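You operate a simulated robot arm through the tools that you are given. There is no shell and no other tool.

You run a simulated robot arm. Do the job below in one go: nothing can be reset, and whatever is moved stays where it is left.

Task
Tip the crumbs out of the black keyboard and empty the tray into the bin.
Fine: the frame ends down, the tray back in its place, no crumbs on the table. Where these are worked on the way, their far stop is far enough and under half their travel is too little: tipping frame.

Only the result counts: the job must be done as asked and must still hold three seconds after the hand-in. Knocking over, shifting, dropping, spilling or breaking anything else fails it.

Robot
A 6-joint arm with a two-finger parallel gripper, fixed in place. Base frame: the origin is on the floor under the middle of its stand, x ahead of it, y to its left, z up; the work surface is at about z = 800. Units: mm, degrees, N and s.
It reaches about 1347 mm from its shoulder. Its first joint turns from -166.0 to 166.0 degrees. Payload 3.91 kg.
Tool frame: the origin (TCP) lies between the finger pads and is the grasp point; the fingertips stand 30 mm ahead of it; z points along the fingers, y is the line along which they close. Largest opening 110 mm; finger width 20, thickness 10; the body of the gripper, 48 by 112 mm, starts 55 mm behind the TCP.
Orientation is that of the tool frame in the base frame, as a unit quaternion [w, x, y, z]. With the fingers straight down and closing along the base's y, the tool's x points along the base's -x, its y along +y and its z along -z.

Tools
- The arm moves only by the tool drive_tool. Its argument "commands" is a list that holds one entry, the list of rows, each a list of 6 numbers: the shift along the tool's x, y, z in units of 200 mm (1.0 is 200 mm), then the turn, a rotation vector about the tool's x, y, z in units of 90 degrees (1.0 is 90 degrees). In form: [[[tx, ty, tz, rx, ry, rz], ...]]. A call has 1 to 20 rows; each row is the pose to reach, as a shift and turn from the pose commanded when the call began, along the tool's axes at that moment. "hand" is the gripper command, from -1 (shut) to 1 (fully open), values between in proportion, set as the call begins (left out, the last holds). A call with a number of a shift or a turn outside -1 to 1 is refused whole. Each row takes 0.2 s and may step no farther than 50 mm and 8.6 degrees from the row before; otherwise, or with a gripper value out of range, the whole call is refused. Where a pose cannot be reached the arm comes as near as it can. A force on the tool above 80 N (or 10 N above the force at the start of the call, whichever is more), or a blocked arm, ends the call early, and 0.2 s more pass. Each finger travels about 108 mm/s and halts on what it meets, pressing with about 36 N; the grip force reading is that of the motor and also rises with nothing between the fingers. The clock runs only during rows and for 0.2 s after the last one: add rows that repeat a pose to give the fingers time. The reply holds the time, the measured pose of the TCP, the force on the tool along the base axes, the opening and the grip force, in the units named above and with some noise, with the torque about the TCP (base axes, N m) and any sound that the robot's microphone picked up.
- Cameras (640 x 400 px; columns grow to the right, rows downward): "scene" is fixed at [400, -499.7, 1610.6]; the picture's right is [0.77, -0.64, 0.00], its down [-0.51, -0.62, -0.60] and it looks along [0.38, 0.46, -0.80] (base axes); focal length 236 px, centre (320, 200). "wrist" rides on the gripper at [72, 17, -103] in the tool frame; the picture's right is [-0.23, 0.97, 0.00], its down [-0.76, -0.18, -0.62] and it looks along [-0.61, -0.14, 0.78] (tool axes); focal length 222 px, centre (320, 200). There is no depth. A picture from a camera that has moved, and an enlarged one, comes with that camera's place and axes in the base frame and with its lens.
- camera(camera): a new picture of that camera. It takes no simulated time.
- zoom(camera, box): a new picture of the part [left, top, right, bottom] of that camera's present view, enlarged. It takes no simulated time.
- sign_off(): hands the job in; it is judged then, once.

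Nothing tells you positions but the pictures and the camera data. Unless the task says otherwise, let go and move clear before handing in.

The tools are called as a command line: name --argument value ..., lists and objects as JSON in quotes. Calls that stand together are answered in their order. drive_tool: Moves the arm, as the interface text tells. Its arguments: {"type":"object","properties":{"commands":{"type":"array","items":{"type":"array","items":{"type":"array","items":{"type":"number"}}}},"hand":{"type":"number"}},"required":["commands"]} The other tools are called the same way: camera (camera) takes a picture; zoom (camera, box) takes an enlarged picture of a part of a camera's view; sign_off () hands the job in.

At the start:

```text
t: 0.0
tcp_pos: [641.4, 56.9, 1296.3]
tool_rot: [0.003, 0.0, 1.0, 0.0]
wrist_force: [0.4, -0.1, -0.1]
ft_torque: [0.0, -0.02, -0.04]
grip_width: 110.1
grasp_force: 0.0
```

scene: 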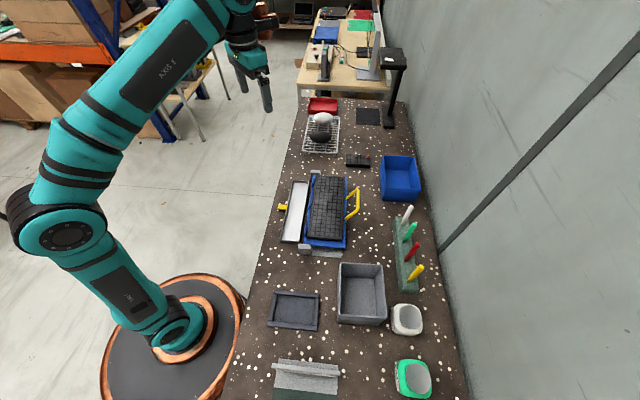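
wrist: 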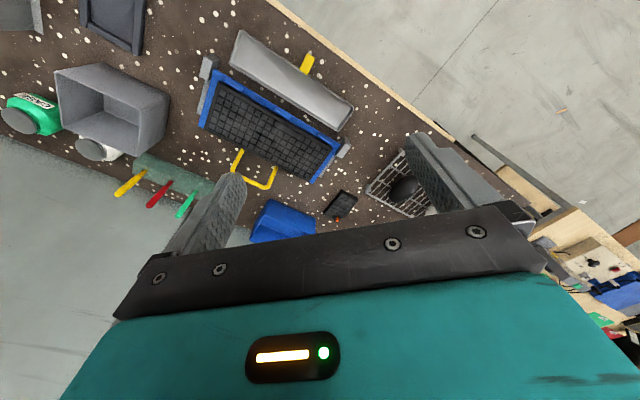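

I see a bench with a blue tipping frame that holds a black keyboard, with a yellow handle on its far side, and a grey tray with a yellow tab in front of it. I'll take close-ups to find the positions before I move.

zoom --camera "scene" --box '[260, 150, 400, 270]'

zoom --camera "scene" --box '[230, 240, 470, 400]'

zoom --camera "wrist" --box '[180, 10, 380, 210]'

zoom --camera "scene" --box '[280, 80, 430, 200]'

```text
3.33 times, centred on (330, 210) of scene
camera zoom: at [400.0, -499.7, 1610.6], right [0.77, -0.64, 0.0], down [-0.51, -0.62, -0.6], along [0.38, 0.46, -0.8], focal length 786 px, centre (287, 167)
```

zoom: 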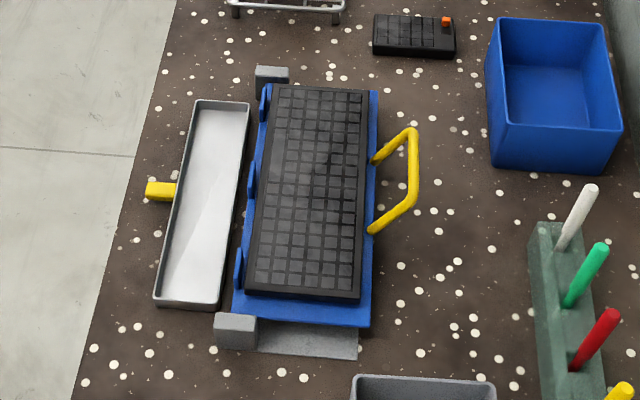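

```text
2.50 times, centred on (350, 320) of scene
camera zoom: at [400.0, -499.7, 1610.6], right [0.77, -0.64, 0.0], down [-0.51, -0.62, -0.6], along [0.38, 0.46, -0.8], focal length 589 px, centre (245, -100)
```

zoom: 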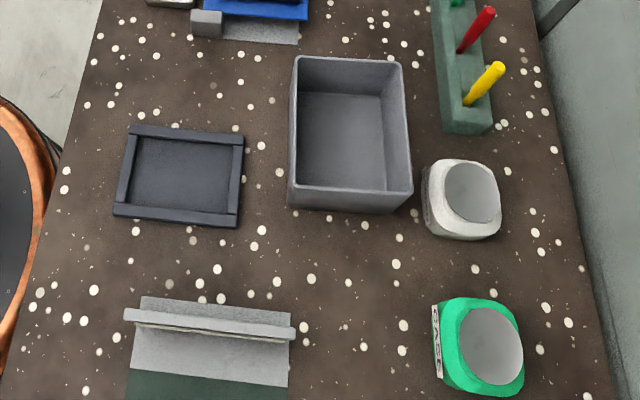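

```text
2.00 times, centred on (280, 110) of wrist
camera zoom: at [569.6, 73.6, 1398.7], right [0.23, 0.97, 0.0], down [0.76, -0.18, 0.63], along [0.61, -0.14, -0.78], focal length 444 px, centre (400, 380)
```

zoom: 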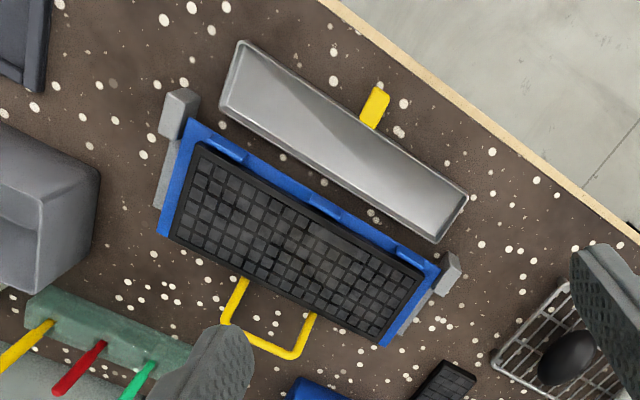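

```text
3.33 times, centred on (355, 140) of scene
camera zoom: at [400.0, -499.7, 1610.6], right [0.77, -0.64, 0.0], down [-0.51, -0.62, -0.6], along [0.38, 0.46, -0.8], focal length 786 px, centre (203, 400)
```

zoom: 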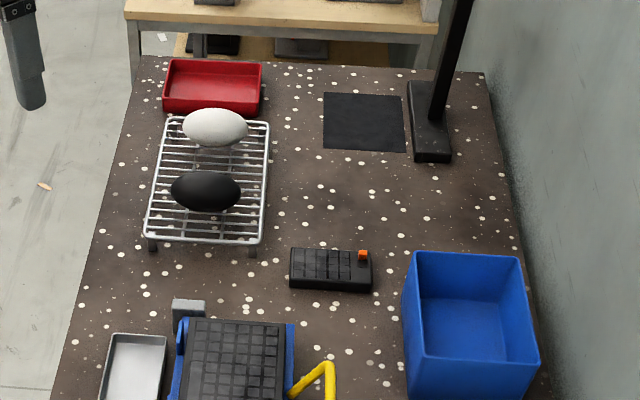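

The frame's hinge side faces the tray and its handle is on the wall side. The bench runs at about 45° in the base frame, and there are two boxes, blue and grey, so I have to work out which is the bin. I'm moving the wrist camera for a closer look.

drive_tool --commands '[[[-0.016, -0.1475, 0.08, 0, 0, 0.0833], [-0.032, -0.295, 0.16, 0, 0, 0.1667], [-0.048, -0.4425, 0.24, 0, 0, 0.25], [-0.063, -0.59, 0.32, 0, 0, 0.3333], [-0.079, -0.7375, 0.4, 0, 0, 0.4167], [-0.095, -0.885, 0.48, 0, 0, 0.5]]]' --hand 0.0

camera --camera "wrist"

camera --camera "scene"

```text
t: 1.4
tcp_pos: [661.3, -119.4, 1201.5]
tool_rot: [0.002, 0.384, 0.924, 0.001]
wrist_force: [0.1, 0.1, 0.2]
ft_torque: [-0.02, -0.01, -0.02]
grip_width: 55.0
grasp_force: 0.0
```

```text
taken
camera wrist: at [621.7, -56.5, 1303.3], right [0.85, 0.53, 0.0], down [0.41, -0.66, 0.62], along [0.33, -0.53, -0.78], focal length 222 px, centre (320, 200)
```

wrist: 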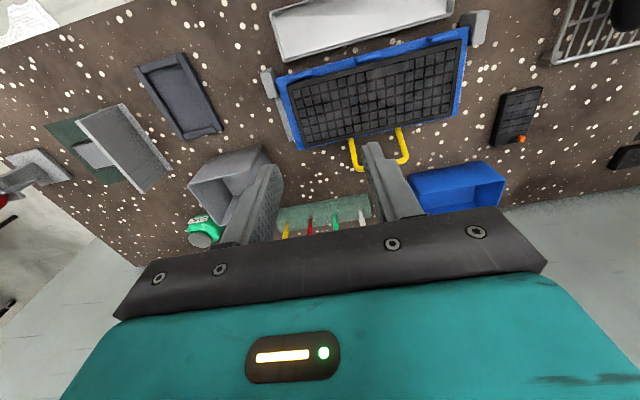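

```text
taken
```

scene: 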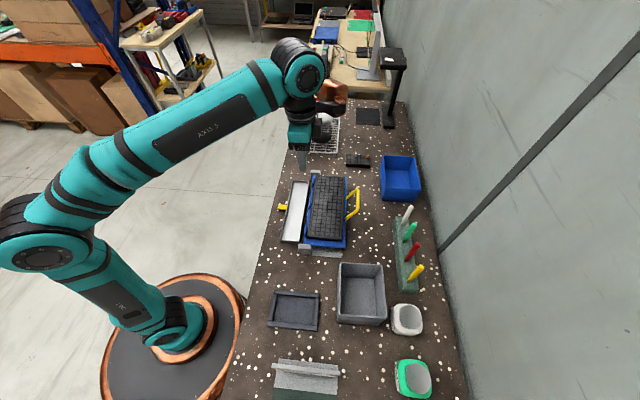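

The wrist view shows the frame, both boxes and the handle. I'm zooming in on them to pick out the bin and get accurate positions.

zoom --camera "wrist" --box '[250, 0, 510, 180]'

zoom --camera "scene" --box '[330, 140, 430, 240]'

zoom --camera "scene" --box '[320, 250, 440, 340]'

zoom --camera "wrist" --box '[170, 130, 330, 260]'

zoom --camera "wrist" --box '[380, 130, 540, 230]'

```text
2.22 times, centred on (380, 90) of wrist
camera zoom: at [621.7, -56.5, 1303.3], right [0.85, 0.53, 0.0], down [0.41, -0.66, 0.62], along [0.33, -0.53, -0.78], focal length 494 px, centre (187, 444)
```

zoom: 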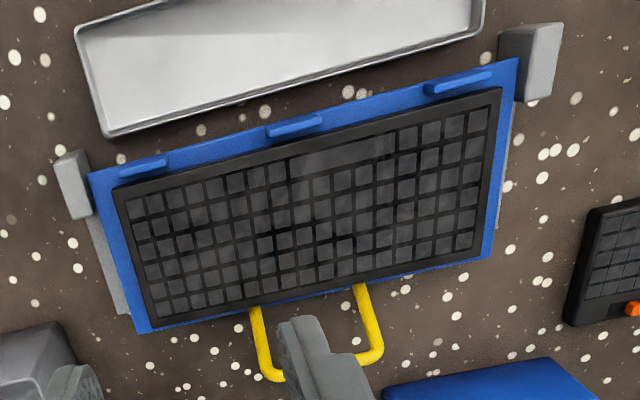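

```text
4.00 times, centred on (380, 190) of scene
camera zoom: at [400.0, -499.7, 1610.6], right [0.77, -0.64, 0.0], down [-0.51, -0.62, -0.6], along [0.38, 0.46, -0.8], focal length 943 px, centre (80, 240)
```

zoom: 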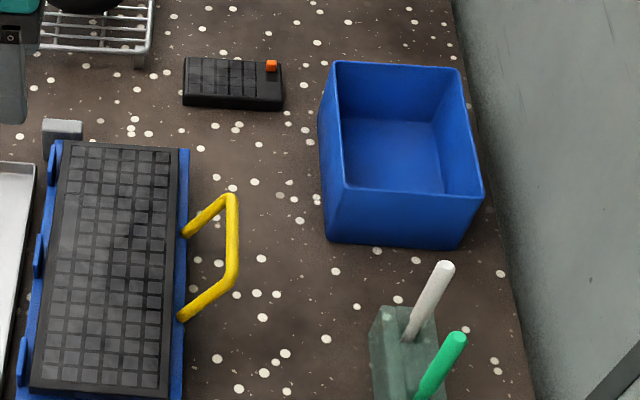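

```text
4.44 times, centred on (380, 295) of scene
camera zoom: at [400.0, -499.7, 1610.6], right [0.77, -0.64, 0.0], down [-0.51, -0.62, -0.6], along [0.38, 0.46, -0.8], focal length 1048 px, centre (53, -222)
```

zoom: 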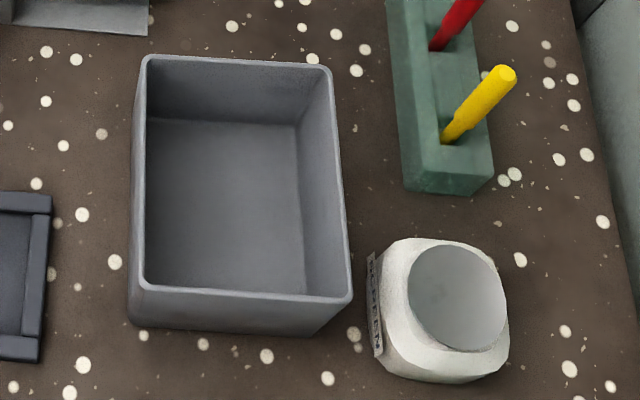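

```text
3.08 times, centred on (250, 195) of wrist
camera zoom: at [621.7, -56.5, 1303.3], right [0.85, 0.53, 0.0], down [0.41, -0.66, 0.62], along [0.33, -0.53, -0.78], focal length 684 px, centre (535, 215)
```

zoom: 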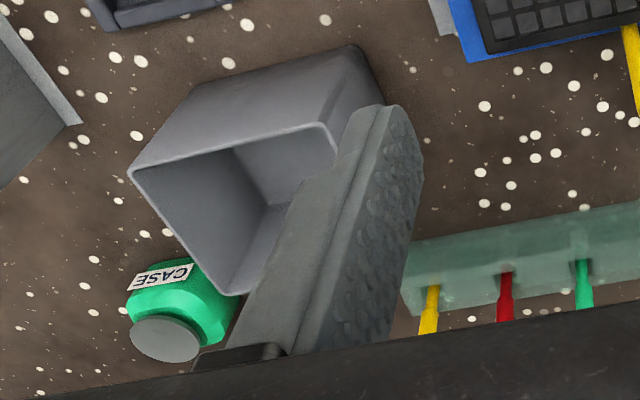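

```text
4.00 times, centred on (460, 180) of wrist
camera zoom: at [621.7, -56.5, 1303.3], right [0.85, 0.53, 0.0], down [0.41, -0.66, 0.62], along [0.33, -0.53, -0.78], focal length 888 px, centre (-240, 280)
```

zoom: 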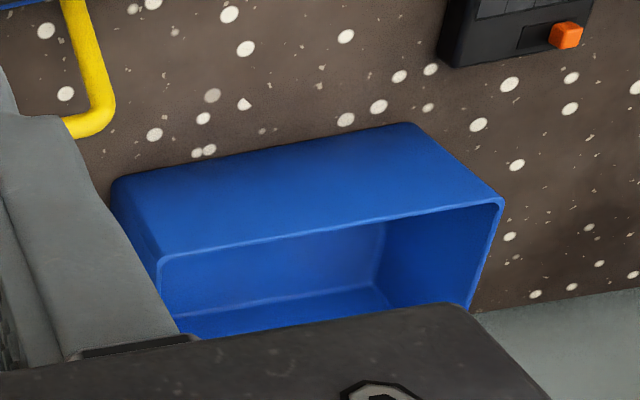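

Neither box carries a label in this view. I'm moving above the grey box to look inside it and at its sides.

drive_tool --commands '[[[-0.133, -0.167, 0.042, 0, 0, 0], [-0.267, -0.333, 0.083, 0, 0, 0], [-0.4, -0.5, 0.125, 0, 0, 0], [-0.533, -0.667, 0.167, 0, 0, 0], [-0.667, -0.833, 0.208, 0, 0, 0], [-0.8, -1.0, 0.25, 0, 0, 0]]]'

camera --camera "wrist"

camera --camera "scene"

```text
t: 2.8
tcp_pos: [634.1, -375.7, 1149.9]
tool_rot: [0.002, 0.382, 0.924, 0.0]
wrist_force: [0.0, -0.3, 0.1]
ft_torque: [0.0, 0.03, 0.01]
grip_width: 55.1
grasp_force: 0.1
```

```text
taken
camera wrist: at [595.3, -311.2, 1252.0], right [0.85, 0.53, 0.0], down [0.41, -0.66, 0.62], along [0.33, -0.53, -0.78], focal length 222 px, centre (320, 200)
```

wrist: 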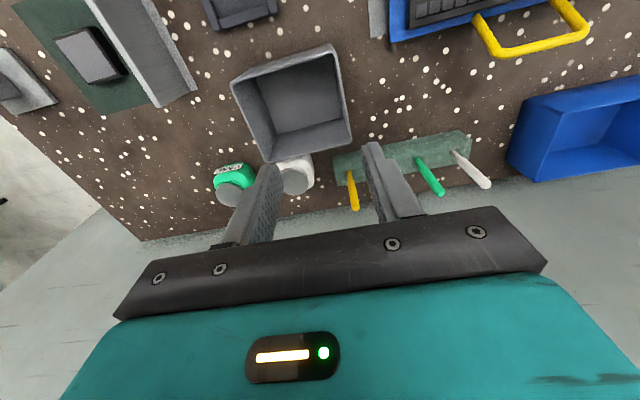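

```text
taken
```

scene: 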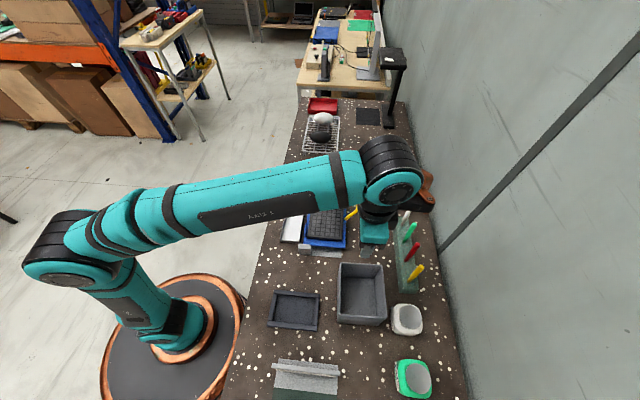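

The grey box is straight ahead of the wrist camera. I'm enlarging both boxes.

zoom --camera "wrist" --box '[210, 30, 370, 170]'

zoom --camera "wrist" --box '[450, 0, 640, 200]'

zoom --camera "wrist" --box '[0, 0, 300, 200]'

```text
2.86 times, centred on (290, 100) of wrist
camera zoom: at [595.3, -311.2, 1252.0], right [0.85, 0.53, 0.0], down [0.41, -0.66, 0.62], along [0.33, -0.53, -0.78], focal length 635 px, centre (406, 486)
```

zoom: 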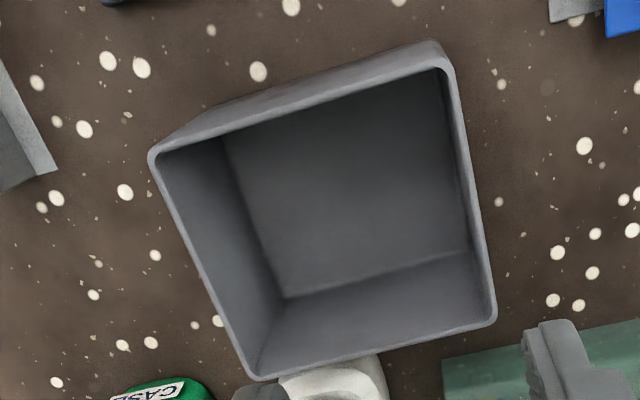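

```text
2.00 times, centred on (545, 100) of wrist
camera zoom: at [595.3, -311.2, 1252.0], right [0.85, 0.53, 0.0], down [0.41, -0.66, 0.62], along [0.33, -0.53, -0.78], focal length 444 px, centre (-130, 400)
```

zoom: 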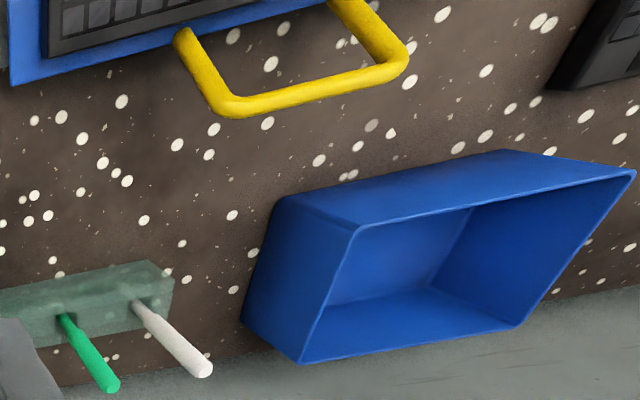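

```text
2.00 times, centred on (150, 100) of wrist
camera zoom: at [595.3, -311.2, 1252.0], right [0.85, 0.53, 0.0], down [0.41, -0.66, 0.62], along [0.33, -0.53, -0.78], focal length 444 px, centre (660, 400)
```

zoom: 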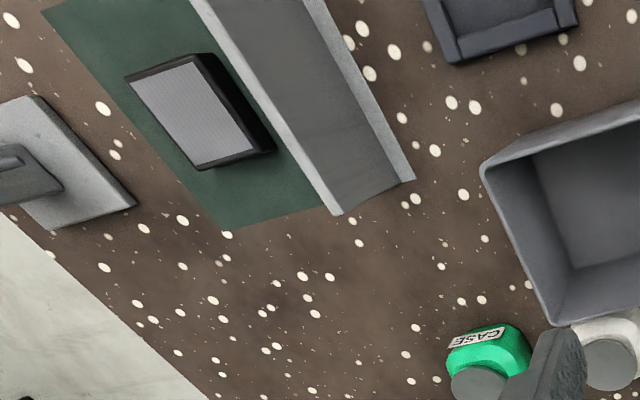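

I take the grey container to be the waste bin, because it is deep and tapered, unlike the blue box. The yellow handle seems to be raised to about z≈900, so I'm moving above it with the fingers set to close across its bar.

drive_tool --commands '[[[0, 0.19, 0.02, 0, 0, 0], [0, 0.38, 0.04, 0, 0, 0], [0, 0.57, 0.06, 0, 0, 0], [0, 0.76, 0.08, 0, 0, 0], [0, 0.95, 0.1, 0, 0, 0]]]'

drive_tool --commands '[[[-0.005, 0.045, 0.02, 0, 0, -0.091], [-0.01, 0.09, 0.04, 0, 0, -0.182], [-0.015, 0.135, 0.06, 0, 0, -0.273], [-0.02, 0.18, 0.08, 0, 0, -0.364], [-0.025, 0.225, 0.1, 0, 0, -0.455], [-0.03, 0.27, 0.12, 0, 0, -0.546], [-0.035, 0.315, 0.14, 0, 0, -0.637], [-0.04, 0.36, 0.16, 0, 0, -0.728], [-0.045, 0.405, 0.18, 0, 0, -0.819], [-0.05, 0.45, 0.2, 0, 0, -0.91], [-0.06, 0.49, 0.22, 0, 0, -1.0]]]'

camera --camera "wrist"

camera --camera "scene"

```text
t: 4.0
tcp_pos: [766.7, -239.6, 1129.8]
tool_rot: [0.003, 0.383, 0.924, 0.001]
wrist_force: [-0.7, -0.9, 0.4]
ft_torque: [0.02, -0.07, 0.0]
grip_width: 55.0
grasp_force: 0.0
```

```text
t: 6.4
tcp_pos: [846.2, -179.5, 1088.1]
tool_rot: [0.003, -0.383, 0.924, -0.001]
wrist_force: [0.2, 0.6, 0.2]
ft_torque: [0.03, 0.0, 0.01]
grip_width: 55.1
grasp_force: 0.0
```

```text
taken
camera wrist: at [782.7, -219.4, 1189.6], right [-0.53, 0.85, 0.0], down [0.66, 0.41, 0.63], along [0.53, 0.33, -0.78], focal length 222 px, centre (320, 200)
```

wrist: 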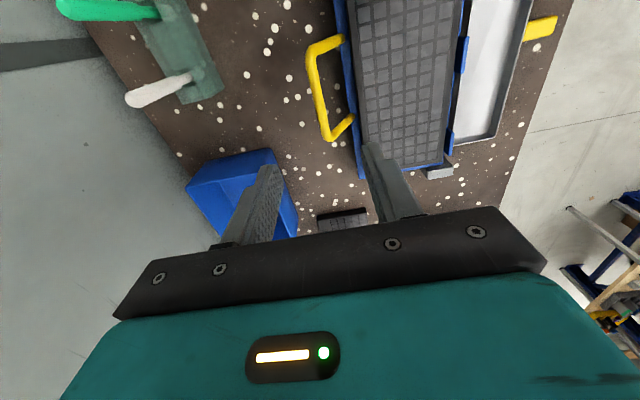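

```text
taken
```

scene: 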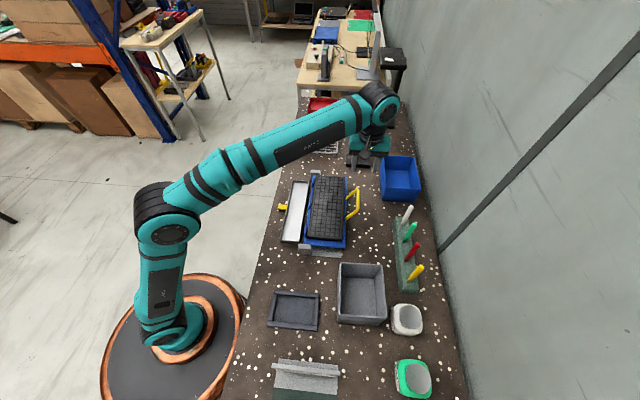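

The handle bar now sits close to the tool axis in the wrist view. I'm zooming in to triangulate it.

zoom --camera "wrist" --box '[260, 0, 420, 160]'

zoom --camera "wrist" --box '[400, 0, 600, 200]'

zoom --camera "scene" --box '[270, 165, 370, 265]'

```text
2.50 times, centred on (340, 80) of wrist
camera zoom: at [782.7, -219.4, 1189.6], right [-0.53, 0.85, 0.0], down [0.66, 0.41, 0.63], along [0.53, 0.33, -0.78], focal length 555 px, centre (270, 500)
```

zoom: 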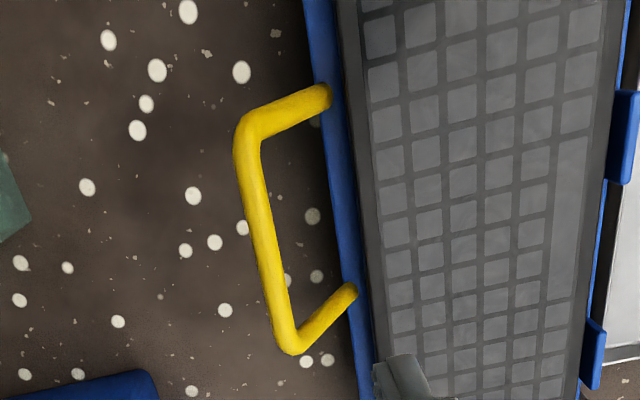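

```text
2.00 times, centred on (500, 100) of wrist
camera zoom: at [782.7, -219.4, 1189.6], right [-0.53, 0.85, 0.0], down [0.66, 0.41, 0.63], along [0.53, 0.33, -0.78], focal length 444 px, centre (-40, 400)
```

zoom: 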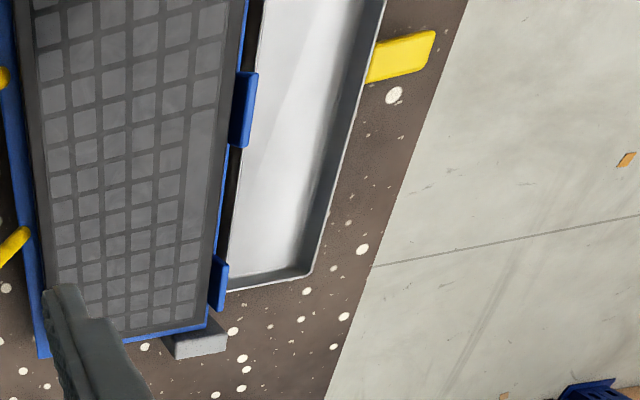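

```text
4.00 times, centred on (320, 215) of scene
camera zoom: at [400.0, -499.7, 1610.6], right [0.77, -0.64, 0.0], down [-0.51, -0.62, -0.6], along [0.38, 0.46, -0.8], focal length 943 px, centre (320, 140)
```

zoom: 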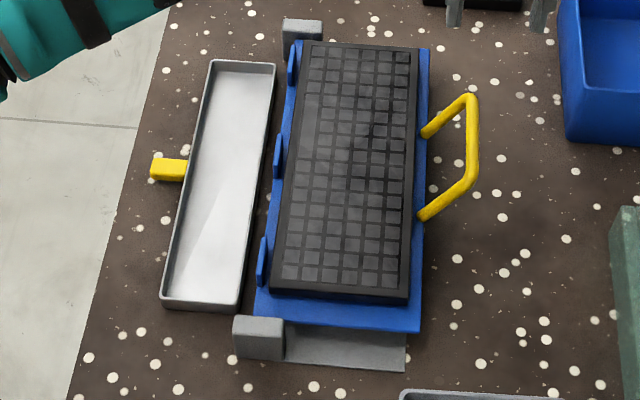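

The bar centres at about (843, -183, 910). I'm zooming in on the hinge posts to find the pivot axis.

zoom --camera "scene" --box '[285, 225, 365, 275]'

zoom --camera "scene" --box '[290, 160, 370, 210]'

zoom --camera "wrist" --box '[400, 100, 500, 200]'

zoom --camera "scene" --box '[270, 180, 320, 230]'

```text
8.00 times, centred on (325, 250) of scene
camera zoom: at [400.0, -499.7, 1610.6], right [0.77, -0.64, 0.0], down [-0.51, -0.62, -0.6], along [0.38, 0.46, -0.8], focal length 1886 px, centre (280, -200)
```

zoom: 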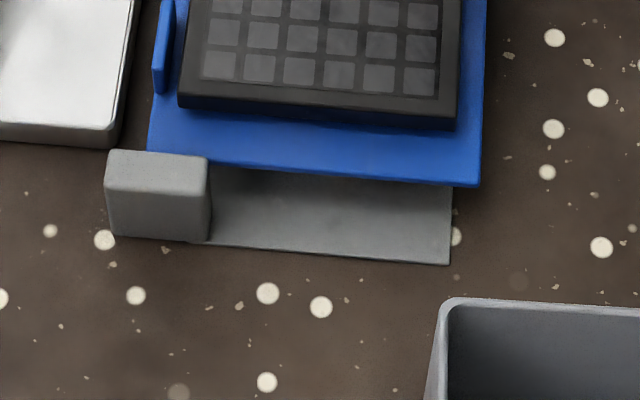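

```text
8.00 times, centred on (330, 185) of scene
camera zoom: at [400.0, -499.7, 1610.6], right [0.77, -0.64, 0.0], down [-0.51, -0.62, -0.6], along [0.38, 0.46, -0.8], focal length 1886 px, centre (240, 320)
```

zoom: 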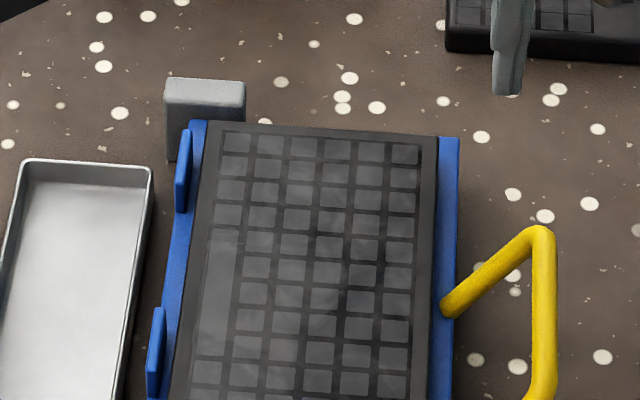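

```text
4.00 times, centred on (450, 150) of wrist
camera zoom: at [782.7, -219.4, 1189.6], right [-0.53, 0.85, 0.0], down [0.66, 0.41, 0.63], along [0.53, 0.33, -0.78], focal length 888 px, centre (-200, 400)
```

zoom: 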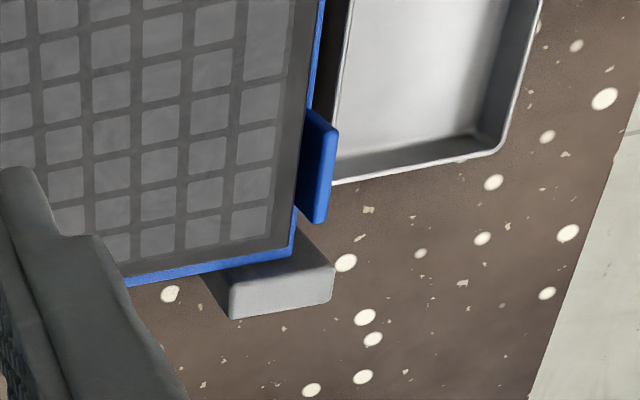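

```text
8.00 times, centred on (295, 205) of scene
camera zoom: at [400.0, -499.7, 1610.6], right [0.77, -0.64, 0.0], down [-0.51, -0.62, -0.6], along [0.38, 0.46, -0.8], focal length 1886 px, centre (520, 160)
```

zoom: 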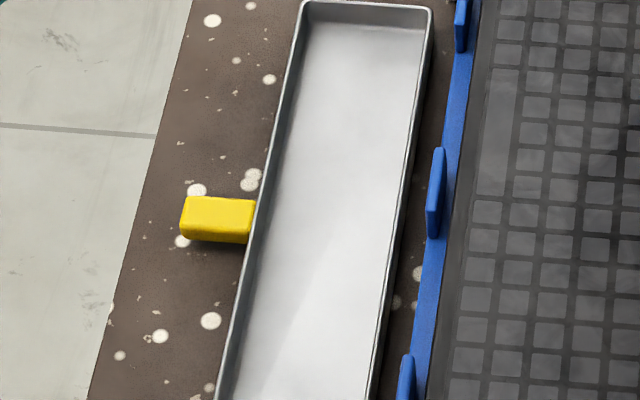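

The post tops are at about z≈854, which puts the pivot axis near v≈549 mm (across the bench) and z≈845. I'll tilt the tool 30° so the fingers line up with the handle's plane, and stop 100 mm short of the bar.

drive_tool --commands '[[[0.005, -0.0625, 0.114, -0.0833, 0, 0], [0.011, -0.125, 0.2285, -0.1667, 0, 0], [0.016, -0.1875, 0.343, -0.25, 0, 0], [0.022, -0.25, 0.457, -0.333, 0, 0], [0.022, -0.25, 0.457, -0.333, 0, 0]]]'

camera --camera "wrist"

camera --camera "scene"

```text
t: 7.6
tcp_pos: [859.6, -208.4, 967.7]
tool_rot: [-0.095, -0.37, 0.893, 0.238]
wrist_force: [0.1, -0.4, 0.5]
ft_torque: [-0.02, 0.01, -0.02]
grip_width: 54.9
grasp_force: 0.1
out of reach, approached as far as the arm can: row 4, 5
```

```text
taken
camera wrist: at [834.3, -285.4, 1066.2], right [-0.44, 0.76, 0.48], down [0.86, 0.21, 0.46], along [0.25, 0.62, -0.75], focal length 222 px, centre (320, 200)
```

wrist: 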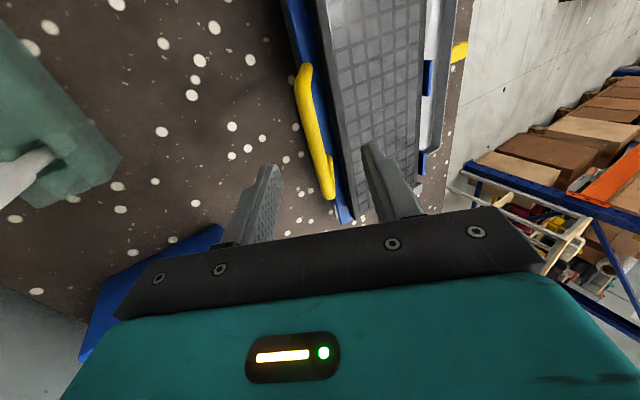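

```text
taken
```

scene: 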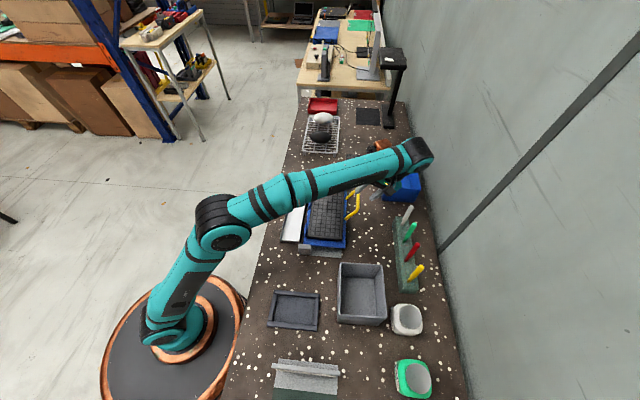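

A 30° lean toward the robot is beyond the arm's reach. I'll go back to fingers straight down above the bar.

drive_tool --commands '[[[0, 0.0625, 0.017, 0.0833, 0, 0], [0, 0.125, 0.0335, 0.1667, 0, 0], [0, 0.1875, 0.05, 0.25, 0, 0], [0, 0.25, 0.067, 0.333, 0, 0], [0, 0.25, 0.067, 0.333, 0, 0]]]'

camera --camera "wrist"

```text
t: 8.8
tcp_pos: [824.5, -173.2, 984.0]
tool_rot: [0.003, -0.383, 0.924, -0.001]
wrist_force: [0.1, -0.2, 0.6]
ft_torque: [0.0, -0.01, -0.01]
grip_width: 54.8
grasp_force: 0.2
```

```text
taken
camera wrist: at [761.6, -211.8, 1086.4], right [-0.53, 0.85, 0.0], down [0.66, 0.41, 0.63], along [0.53, 0.33, -0.78], focal length 222 px, centre (320, 200)
```

wrist: 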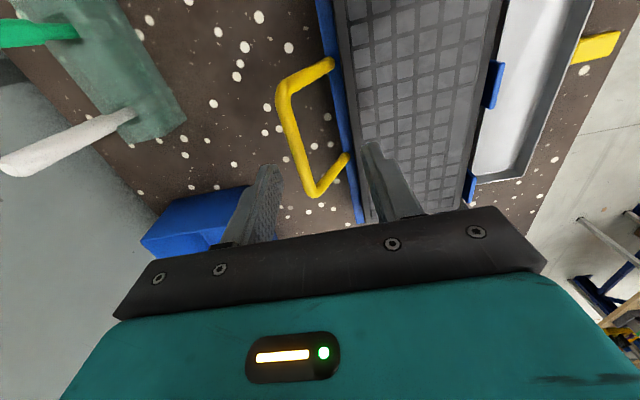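

The arm ended about 20 mm to the robot side of the bar, which is safe. I'm zooming in again to refine the bar position.

zoom --camera "wrist" --box '[250, 30, 390, 210]'

zoom --camera "scene" --box '[330, 160, 400, 230]'

```text
2.22 times, centred on (320, 120) of wrist
camera zoom: at [761.6, -211.8, 1086.4], right [-0.53, 0.85, 0.0], down [0.66, 0.41, 0.63], along [0.53, 0.33, -0.78], focal length 494 px, centre (320, 378)
```

zoom: 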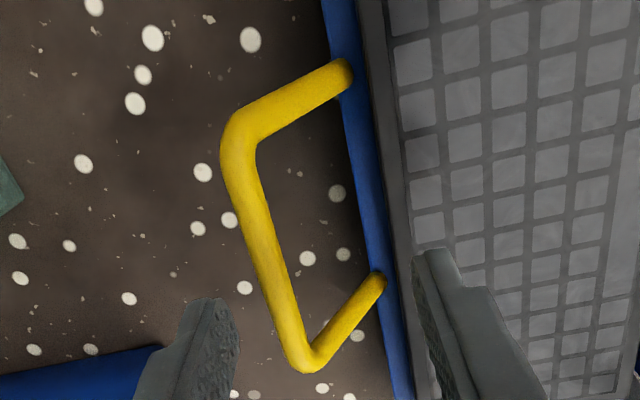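

```text
5.71 times, centred on (365, 195) of scene
camera zoom: at [400.0, -499.7, 1610.6], right [0.77, -0.64, 0.0], down [-0.51, -0.62, -0.6], along [0.38, 0.46, -0.8], focal length 1347 px, centre (63, 229)
```

zoom: 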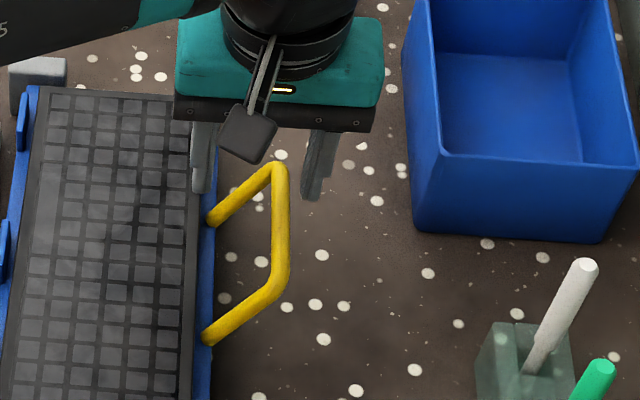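

The bar centre is at about (841, -184, 911). I'm shifting over it, coming down, and then closing.

drive_tool --commands '[[[-0.0225, -0.095, 0.0, 0, 0, 0], [-0.0225, -0.095, 0.12, 0, 0, 0], [-0.0225, -0.095, 0.24, 0, 0, 0], [-0.0225, -0.095, 0.36, 0, 0, 0], [-0.0225, -0.095, 0.36, 0, 0, 0]]]'

camera --camera "wrist"

zoom --camera "scene" --box '[330, 160, 400, 230]'

```text
t: 10.0
tcp_pos: [841.9, -183.2, 911.5]
tool_rot: [0.002, -0.384, 0.924, -0.001]
wrist_force: [-0.5, 0.2, -0.3]
ft_torque: [0.0, -0.01, 0.01]
grip_width: 54.9
grasp_force: 0.0
```

```text
taken
camera wrist: at [779.2, -221.7, 1014.0], right [-0.53, 0.85, 0.0], down [0.66, 0.41, 0.63], along [0.53, 0.33, -0.78], focal length 222 px, centre (320, 200)
```

wrist: 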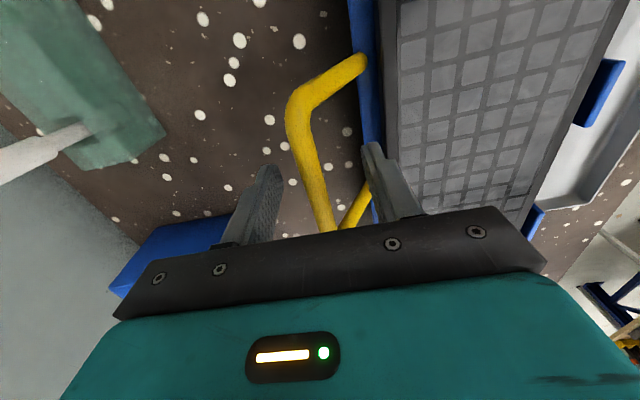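

```text
5.71 times, centred on (365, 195) of scene
camera zoom: at [400.0, -499.7, 1610.6], right [0.77, -0.64, 0.0], down [-0.51, -0.62, -0.6], along [0.38, 0.46, -0.8], focal length 1347 px, centre (63, 229)
```

zoom: 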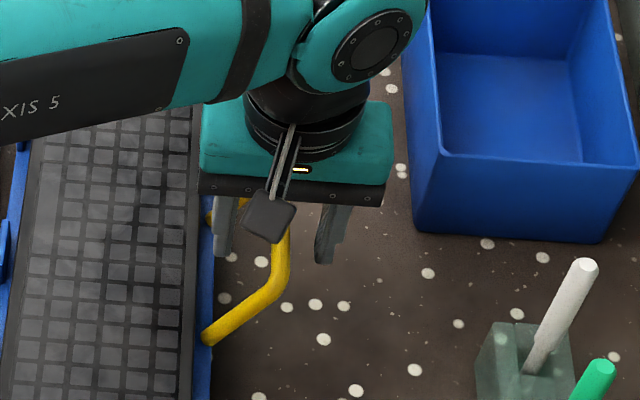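

The bar lies between the fingers at the TCP. Closing on it now.

drive_tool --commands '[[[0, 0, 0, 0, 0, 0], [0, 0, 0, 0, 0, 0], [0, 0, 0, 0, 0, 0], [0, 0, 0, 0, 0, 0]]]' --hand -1

camera --camera "wrist"

```text
t: 11.0
tcp_pos: [843.0, -185.6, 911.7]
tool_rot: [0.003, -0.383, 0.924, -0.001]
wrist_force: [32.4, -16.7, 10.3]
ft_torque: [0.15, -0.19, -0.29]
grip_width: 11.7
grasp_force: 44.7
```

```text
taken
camera wrist: at [780.2, -222.8, 1014.1], right [-0.53, 0.85, 0.0], down [0.66, 0.41, 0.63], along [0.53, 0.33, -0.78], focal length 222 px, centre (320, 200)
```

wrist: 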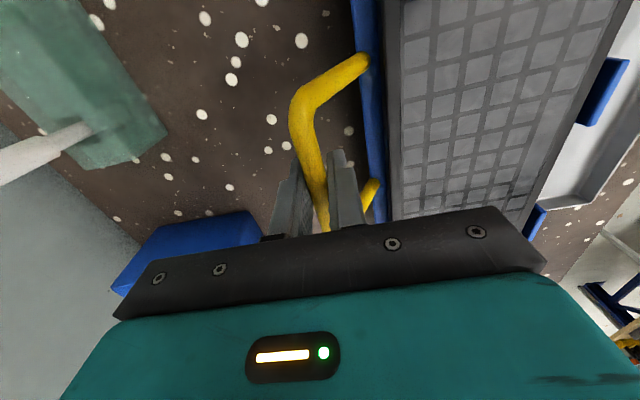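

The handle is gripped at 11.7 mm. I'll lift the first 12° along the estimated arc and watch the force.

drive_tool --commands '[[[0, 0.0055, -0.0438, 0.0333, 0, 0], [0, 0.0265, -0.089, 0.0667, 0, 0], [0, 0.0495, -0.133, 0.1, 0, 0], [0, 0.075, -0.176, 0.1333, 0, 0], [0, 0.075, -0.176, 0.1333, 0, 0]]]'

zoom --camera "scene" --box '[270, 140, 430, 260]'

```text
t: 12.2
tcp_pos: [830.4, -171.4, 946.1]
tool_rot: [0.041, -0.381, 0.919, -0.097]
wrist_force: [-14.3, 11.2, -14.4]
ft_torque: [0.21, -0.19, -0.34]
grip_width: 11.5
grasp_force: 45.2
```

```text
3.33 times, centred on (350, 200) of scene
camera zoom: at [400.0, -499.7, 1610.6], right [0.77, -0.64, 0.0], down [-0.51, -0.62, -0.6], along [0.38, 0.46, -0.8], focal length 786 px, centre (220, 200)
```

zoom: 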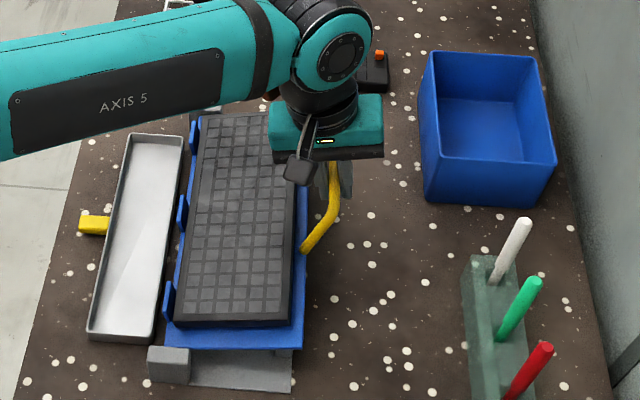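

The frame is lifting and the forces are small. I'm carrying on along the arc for another 20°.

drive_tool --commands '[[[0, 0.0407, -0.0587, 0.0444, 0, 0], [0, 0.0722, -0.1171, 0.0889, 0, 0], [0, 0.1083, -0.1733, 0.1333, 0, 0], [0, 0.1477, -0.2262, 0.1778, 0, 0], [0, 0.1906, -0.2767, 0.2222, 0, 0], [0, 0.1906, -0.2767, 0.2222, 0, 0]]]'

zoom --camera "scene" --box '[250, 140, 410, 260]'

```text
t: 13.6
tcp_pos: [797.4, -138.5, 996.8]
tool_rot: [0.112, -0.366, 0.887, -0.256]
wrist_force: [47.8, -14.7, 58.2]
ft_torque: [0.4, -0.68, 0.44]
grip_width: 11.6
grasp_force: 45.1
```

```text
3.33 times, centred on (330, 200) of scene
camera zoom: at [400.0, -499.7, 1610.6], right [0.77, -0.64, 0.0], down [-0.51, -0.62, -0.6], along [0.38, 0.46, -0.8], focal length 786 px, centre (287, 200)
```

zoom: 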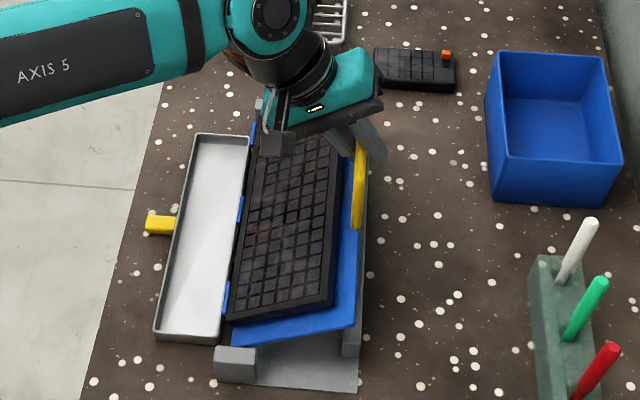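

The radial force shows that the true pivot is near v=546, z=840 with a radius of about 194.5 mm. I'm correcting the arc and carrying on for another 24°.

drive_tool --commands '[[[0, 0.0155, -0.0752, 0.0444, 0, 0], [0, 0.0469, -0.1354, 0.0889, 0, 0], [0, 0.082, -0.1933, 0.1333, 0, 0], [0, 0.1216, -0.2488, 0.1778, 0, 0], [0, 0.165, -0.3012, 0.2222, 0, 0], [0, 0.2115, -0.3503, 0.2667, 0, 0], [0, 0.2115, -0.3503, 0.2667, 0, 0]]]'

zoom --camera "scene" --box '[250, 140, 410, 260]'

```text
t: 15.2
tcp_pos: [744.7, -85.3, 1031.3]
tool_rot: [0.183, -0.337, 0.814, -0.436]
wrist_force: [26.0, 8.6, 47.5]
ft_torque: [0.06, -0.08, -0.07]
grip_width: 11.4
grasp_force: 44.9
```

```text
3.33 times, centred on (330, 200) of scene
camera zoom: at [400.0, -499.7, 1610.6], right [0.77, -0.64, 0.0], down [-0.51, -0.62, -0.6], along [0.38, 0.46, -0.8], focal length 786 px, centre (287, 200)
```

zoom: 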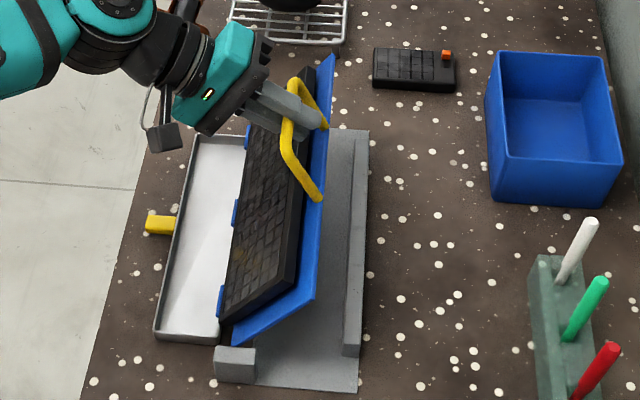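

The frame is at about 56° and no crumbs have fallen yet. I'm carrying on to 80°.

drive_tool --commands '[[[0, 0.0216, -0.0723, 0.0444, 0, 0], [0, 0.0534, -0.1328, 0.0889, 0, 0], [0, 0.0892, -0.1913, 0.1333, 0, 0], [0, 0.1292, -0.247, 0.1778, 0, 0], [0, 0.1729, -0.3001, 0.2222, 0, 0], [0, 0.2202, -0.3496, 0.2667, 0, 0], [0, 0.2202, -0.3496, 0.2667, 0, 0]]]'

zoom --camera "scene" --box '[250, 140, 410, 260]'

camera --camera "wrist"

```text
t: 15.9
tcp_pos: [726.6, -69.3, 1035.1]
tool_rot: [0.205, -0.322, 0.782, -0.492]
wrist_force: [38.1, -18.3, -2.9]
ft_torque: [0.15, -0.2, 0.12]
grip_width: 11.5
grasp_force: 45.1
stopped in row 3: the force on the tool passed its limit at 134 N (the readings are from after the stop); the commanded pose is now the measured one
```

```text
3.33 times, centred on (330, 200) of scene
camera zoom: at [400.0, -499.7, 1610.6], right [0.77, -0.64, 0.0], down [-0.51, -0.62, -0.6], along [0.38, 0.46, -0.8], focal length 786 px, centre (287, 200)
```

zoom: 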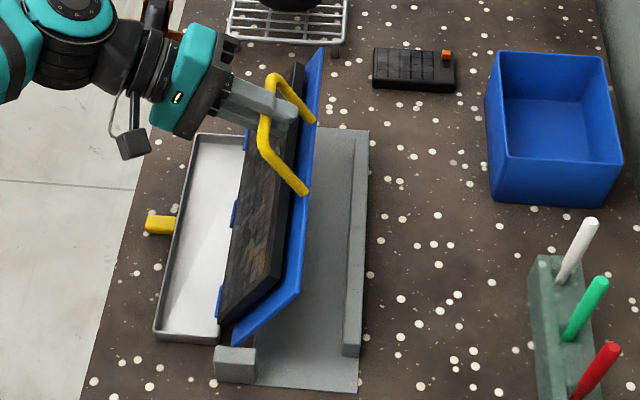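

```text
taken
camera wrist: at [605.4, -49.1, 1064.2], right [-0.13, 0.46, -0.88], down [0.2, 0.88, 0.43], along [0.97, -0.11, -0.21], focal length 222 px, centre (320, 200)
```

wrist: 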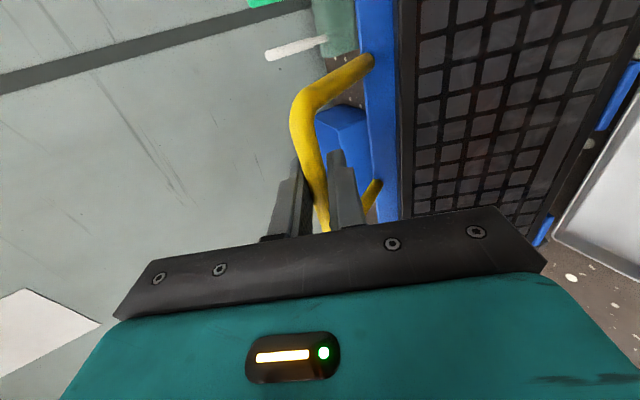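

The tangential force says the frame has reached its far stop at about 64°. I'm checking for crumbs.

zoom --camera "scene" --box '[280, 170, 350, 240]'

zoom --camera "wrist" --box '[380, 0, 640, 220]'

```text
5.71 times, centred on (315, 205) of scene
camera zoom: at [400.0, -499.7, 1610.6], right [0.77, -0.64, 0.0], down [-0.51, -0.62, -0.6], along [0.38, 0.46, -0.8], focal length 1347 px, centre (349, 171)
```

zoom: 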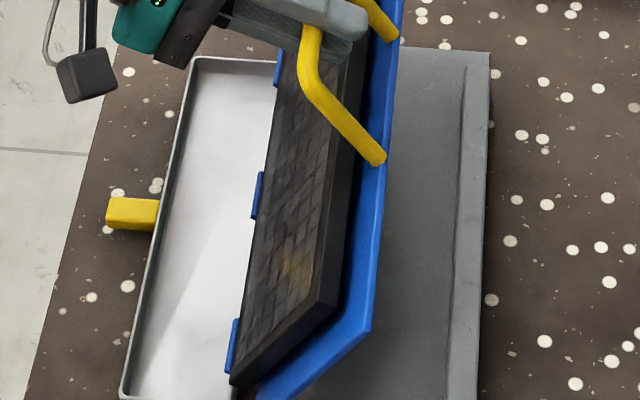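

```text
1.82 times, centred on (510, 110) of wrist
camera zoom: at [605.4, -49.1, 1064.2], right [-0.13, 0.46, -0.88], down [0.2, 0.88, 0.43], along [0.97, -0.11, -0.21], focal length 404 px, centre (-26, 364)
```

zoom: 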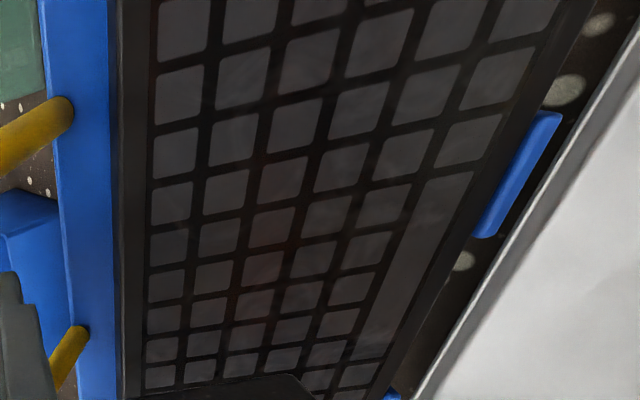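

The tray still looks clean. I'm pressing a little more along the arc to confirm it's the stop, and giving the crumbs time to fall.

drive_tool --commands '[[[0, 0.003, -0.0097, 0.0, 0, 0], [0, 0.003, -0.0097, 0.0, 0, 0], [0, 0.003, -0.0097, 0.0, 0, 0], [0, 0.003, -0.0097, 0.0, 0, 0], [0, 0.003, -0.0097, 0.0, 0, 0]]]'

zoom --camera "scene" --box '[270, 170, 350, 250]'

```text
t: 17.1
tcp_pos: [725.2, -67.5, 1036.4]
tool_rot: [0.207, -0.322, 0.782, -0.493]
wrist_force: [31.6, -30.1, 18.2]
ft_torque: [0.1, -0.25, -0.05]
grip_width: 11.7
grasp_force: 45.0
```

```text
5.00 times, centred on (310, 210) of scene
camera zoom: at [400.0, -499.7, 1610.6], right [0.77, -0.64, 0.0], down [-0.51, -0.62, -0.6], along [0.38, 0.46, -0.8], focal length 1178 px, centre (370, 150)
```

zoom: 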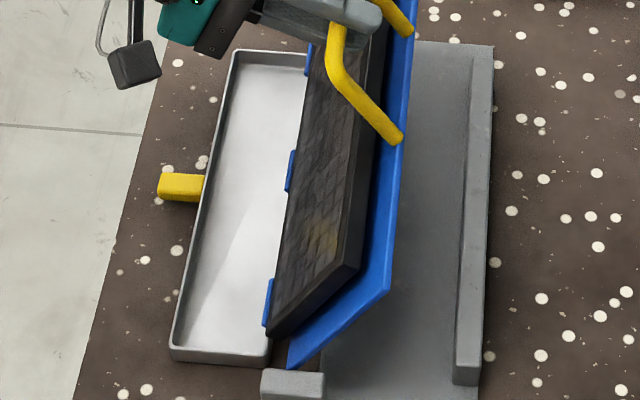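

drive_tool --commands '[[[0, 0.003, -0.0097, 0.005, 0, 0], [0, 0.006, -0.0194, 0.01, 0, 0], [0, 0.006, -0.0194, 0.01, 0, 0]]]'

zoom --camera "scene" --box '[270, 170, 350, 250]'

```text
t: 17.9
tcp_pos: [722.0, -65.1, 1037.9]
tool_rot: [0.209, -0.32, 0.778, -0.5]
wrist_force: [46.6, -41.7, 35.4]
ft_torque: [-0.27, -0.23, -0.34]
grip_width: 11.7
grasp_force: 44.8
```

```text
5.00 times, centred on (310, 210) of scene
camera zoom: at [400.0, -499.7, 1610.6], right [0.77, -0.64, 0.0], down [-0.51, -0.62, -0.6], along [0.38, 0.46, -0.8], focal length 1178 px, centre (370, 150)
```

zoom: 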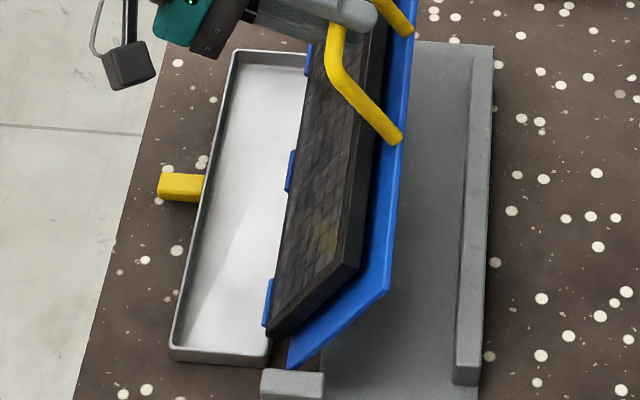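

zoom --camera "scene" --box '[290, 175, 330, 205]'

zoom --camera "scene" --box '[290, 205, 330, 245]'

camera --camera "wrist"

```text
13.33 times, centred on (310, 190) of scene
camera zoom: at [400.0, -499.7, 1610.6], right [0.77, -0.64, 0.0], down [-0.51, -0.62, -0.6], along [0.38, 0.46, -0.8], focal length 3142 px, centre (453, 333)
```

zoom: 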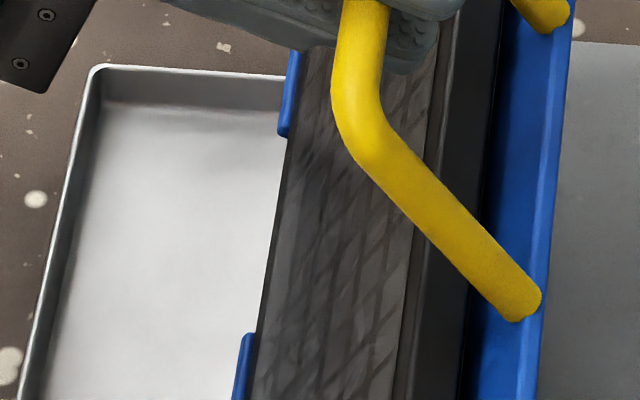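

```text
10.00 times, centred on (310, 225) of scene
camera zoom: at [400.0, -499.7, 1610.6], right [0.77, -0.64, 0.0], down [-0.51, -0.62, -0.6], along [0.38, 0.46, -0.8], focal length 2357 px, centre (420, -50)
```

zoom: 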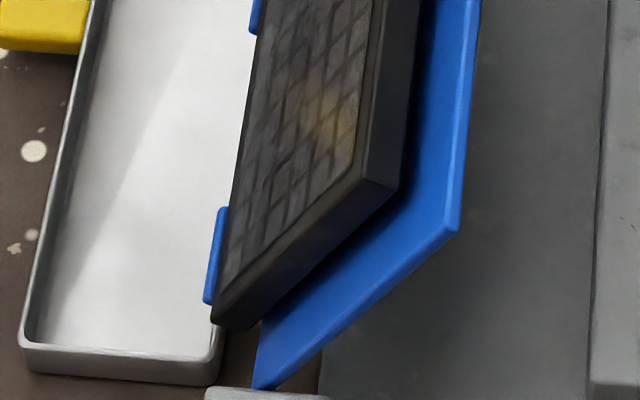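

```text
taken
camera wrist: at [599.7, -44.7, 1065.0], right [-0.12, 0.45, -0.89], down [0.19, 0.89, 0.42], along [0.97, -0.12, -0.19], focal length 222 px, centre (320, 200)
```

wrist: 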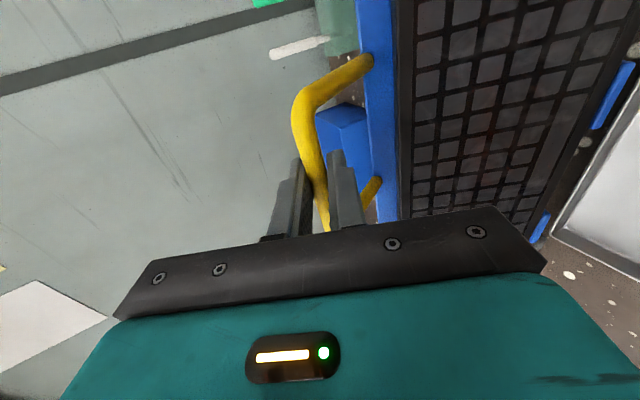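

The frame no longer follows the hand, so this is the far stop and the tipping motion is complete. I'm lowering it along the same arc, first half first.

drive_tool --commands '[[[0, -0.0287, 0.0991, -0.0453, 0, 0], [0, -0.0446, 0.1645, -0.0906, 0, 0], [0, -0.0553, 0.2306, -0.1358, 0, 0], [0, -0.062, 0.2974, -0.1811, 0, 0], [0, -0.0644, 0.3646, -0.2264, 0, 0], [0, -0.0617, 0.4314, -0.2717, 0, 0], [0, -0.0542, 0.4988, -0.3169, 0, 0], [0, -0.0424, 0.5649, -0.3622, 0, 0], [0, -0.0424, 0.5649, -0.3622, 0, 0]]]'

zoom --camera "scene" --box '[250, 150, 390, 270]'

```text
t: 19.9
tcp_pos: [797.1, -140.5, 998.3]
tool_rot: [0.111, -0.367, 0.886, -0.261]
wrist_force: [23.5, -27.0, 37.0]
ft_torque: [-0.37, -0.51, -0.16]
grip_width: 11.8
grasp_force: 44.9
```

```text
3.33 times, centred on (320, 210) of scene
camera zoom: at [400.0, -499.7, 1610.6], right [0.77, -0.64, 0.0], down [-0.51, -0.62, -0.6], along [0.38, 0.46, -0.8], focal length 786 px, centre (320, 167)
```

zoom: 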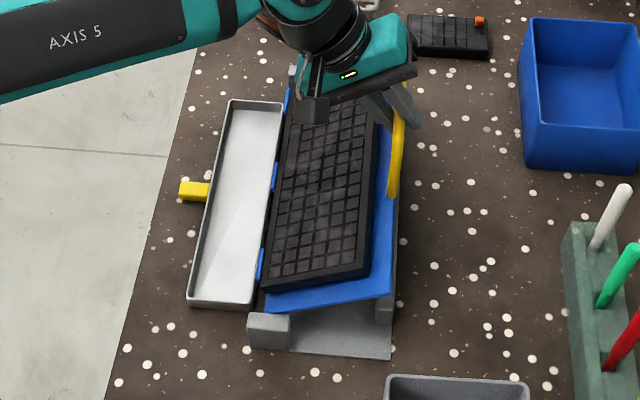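

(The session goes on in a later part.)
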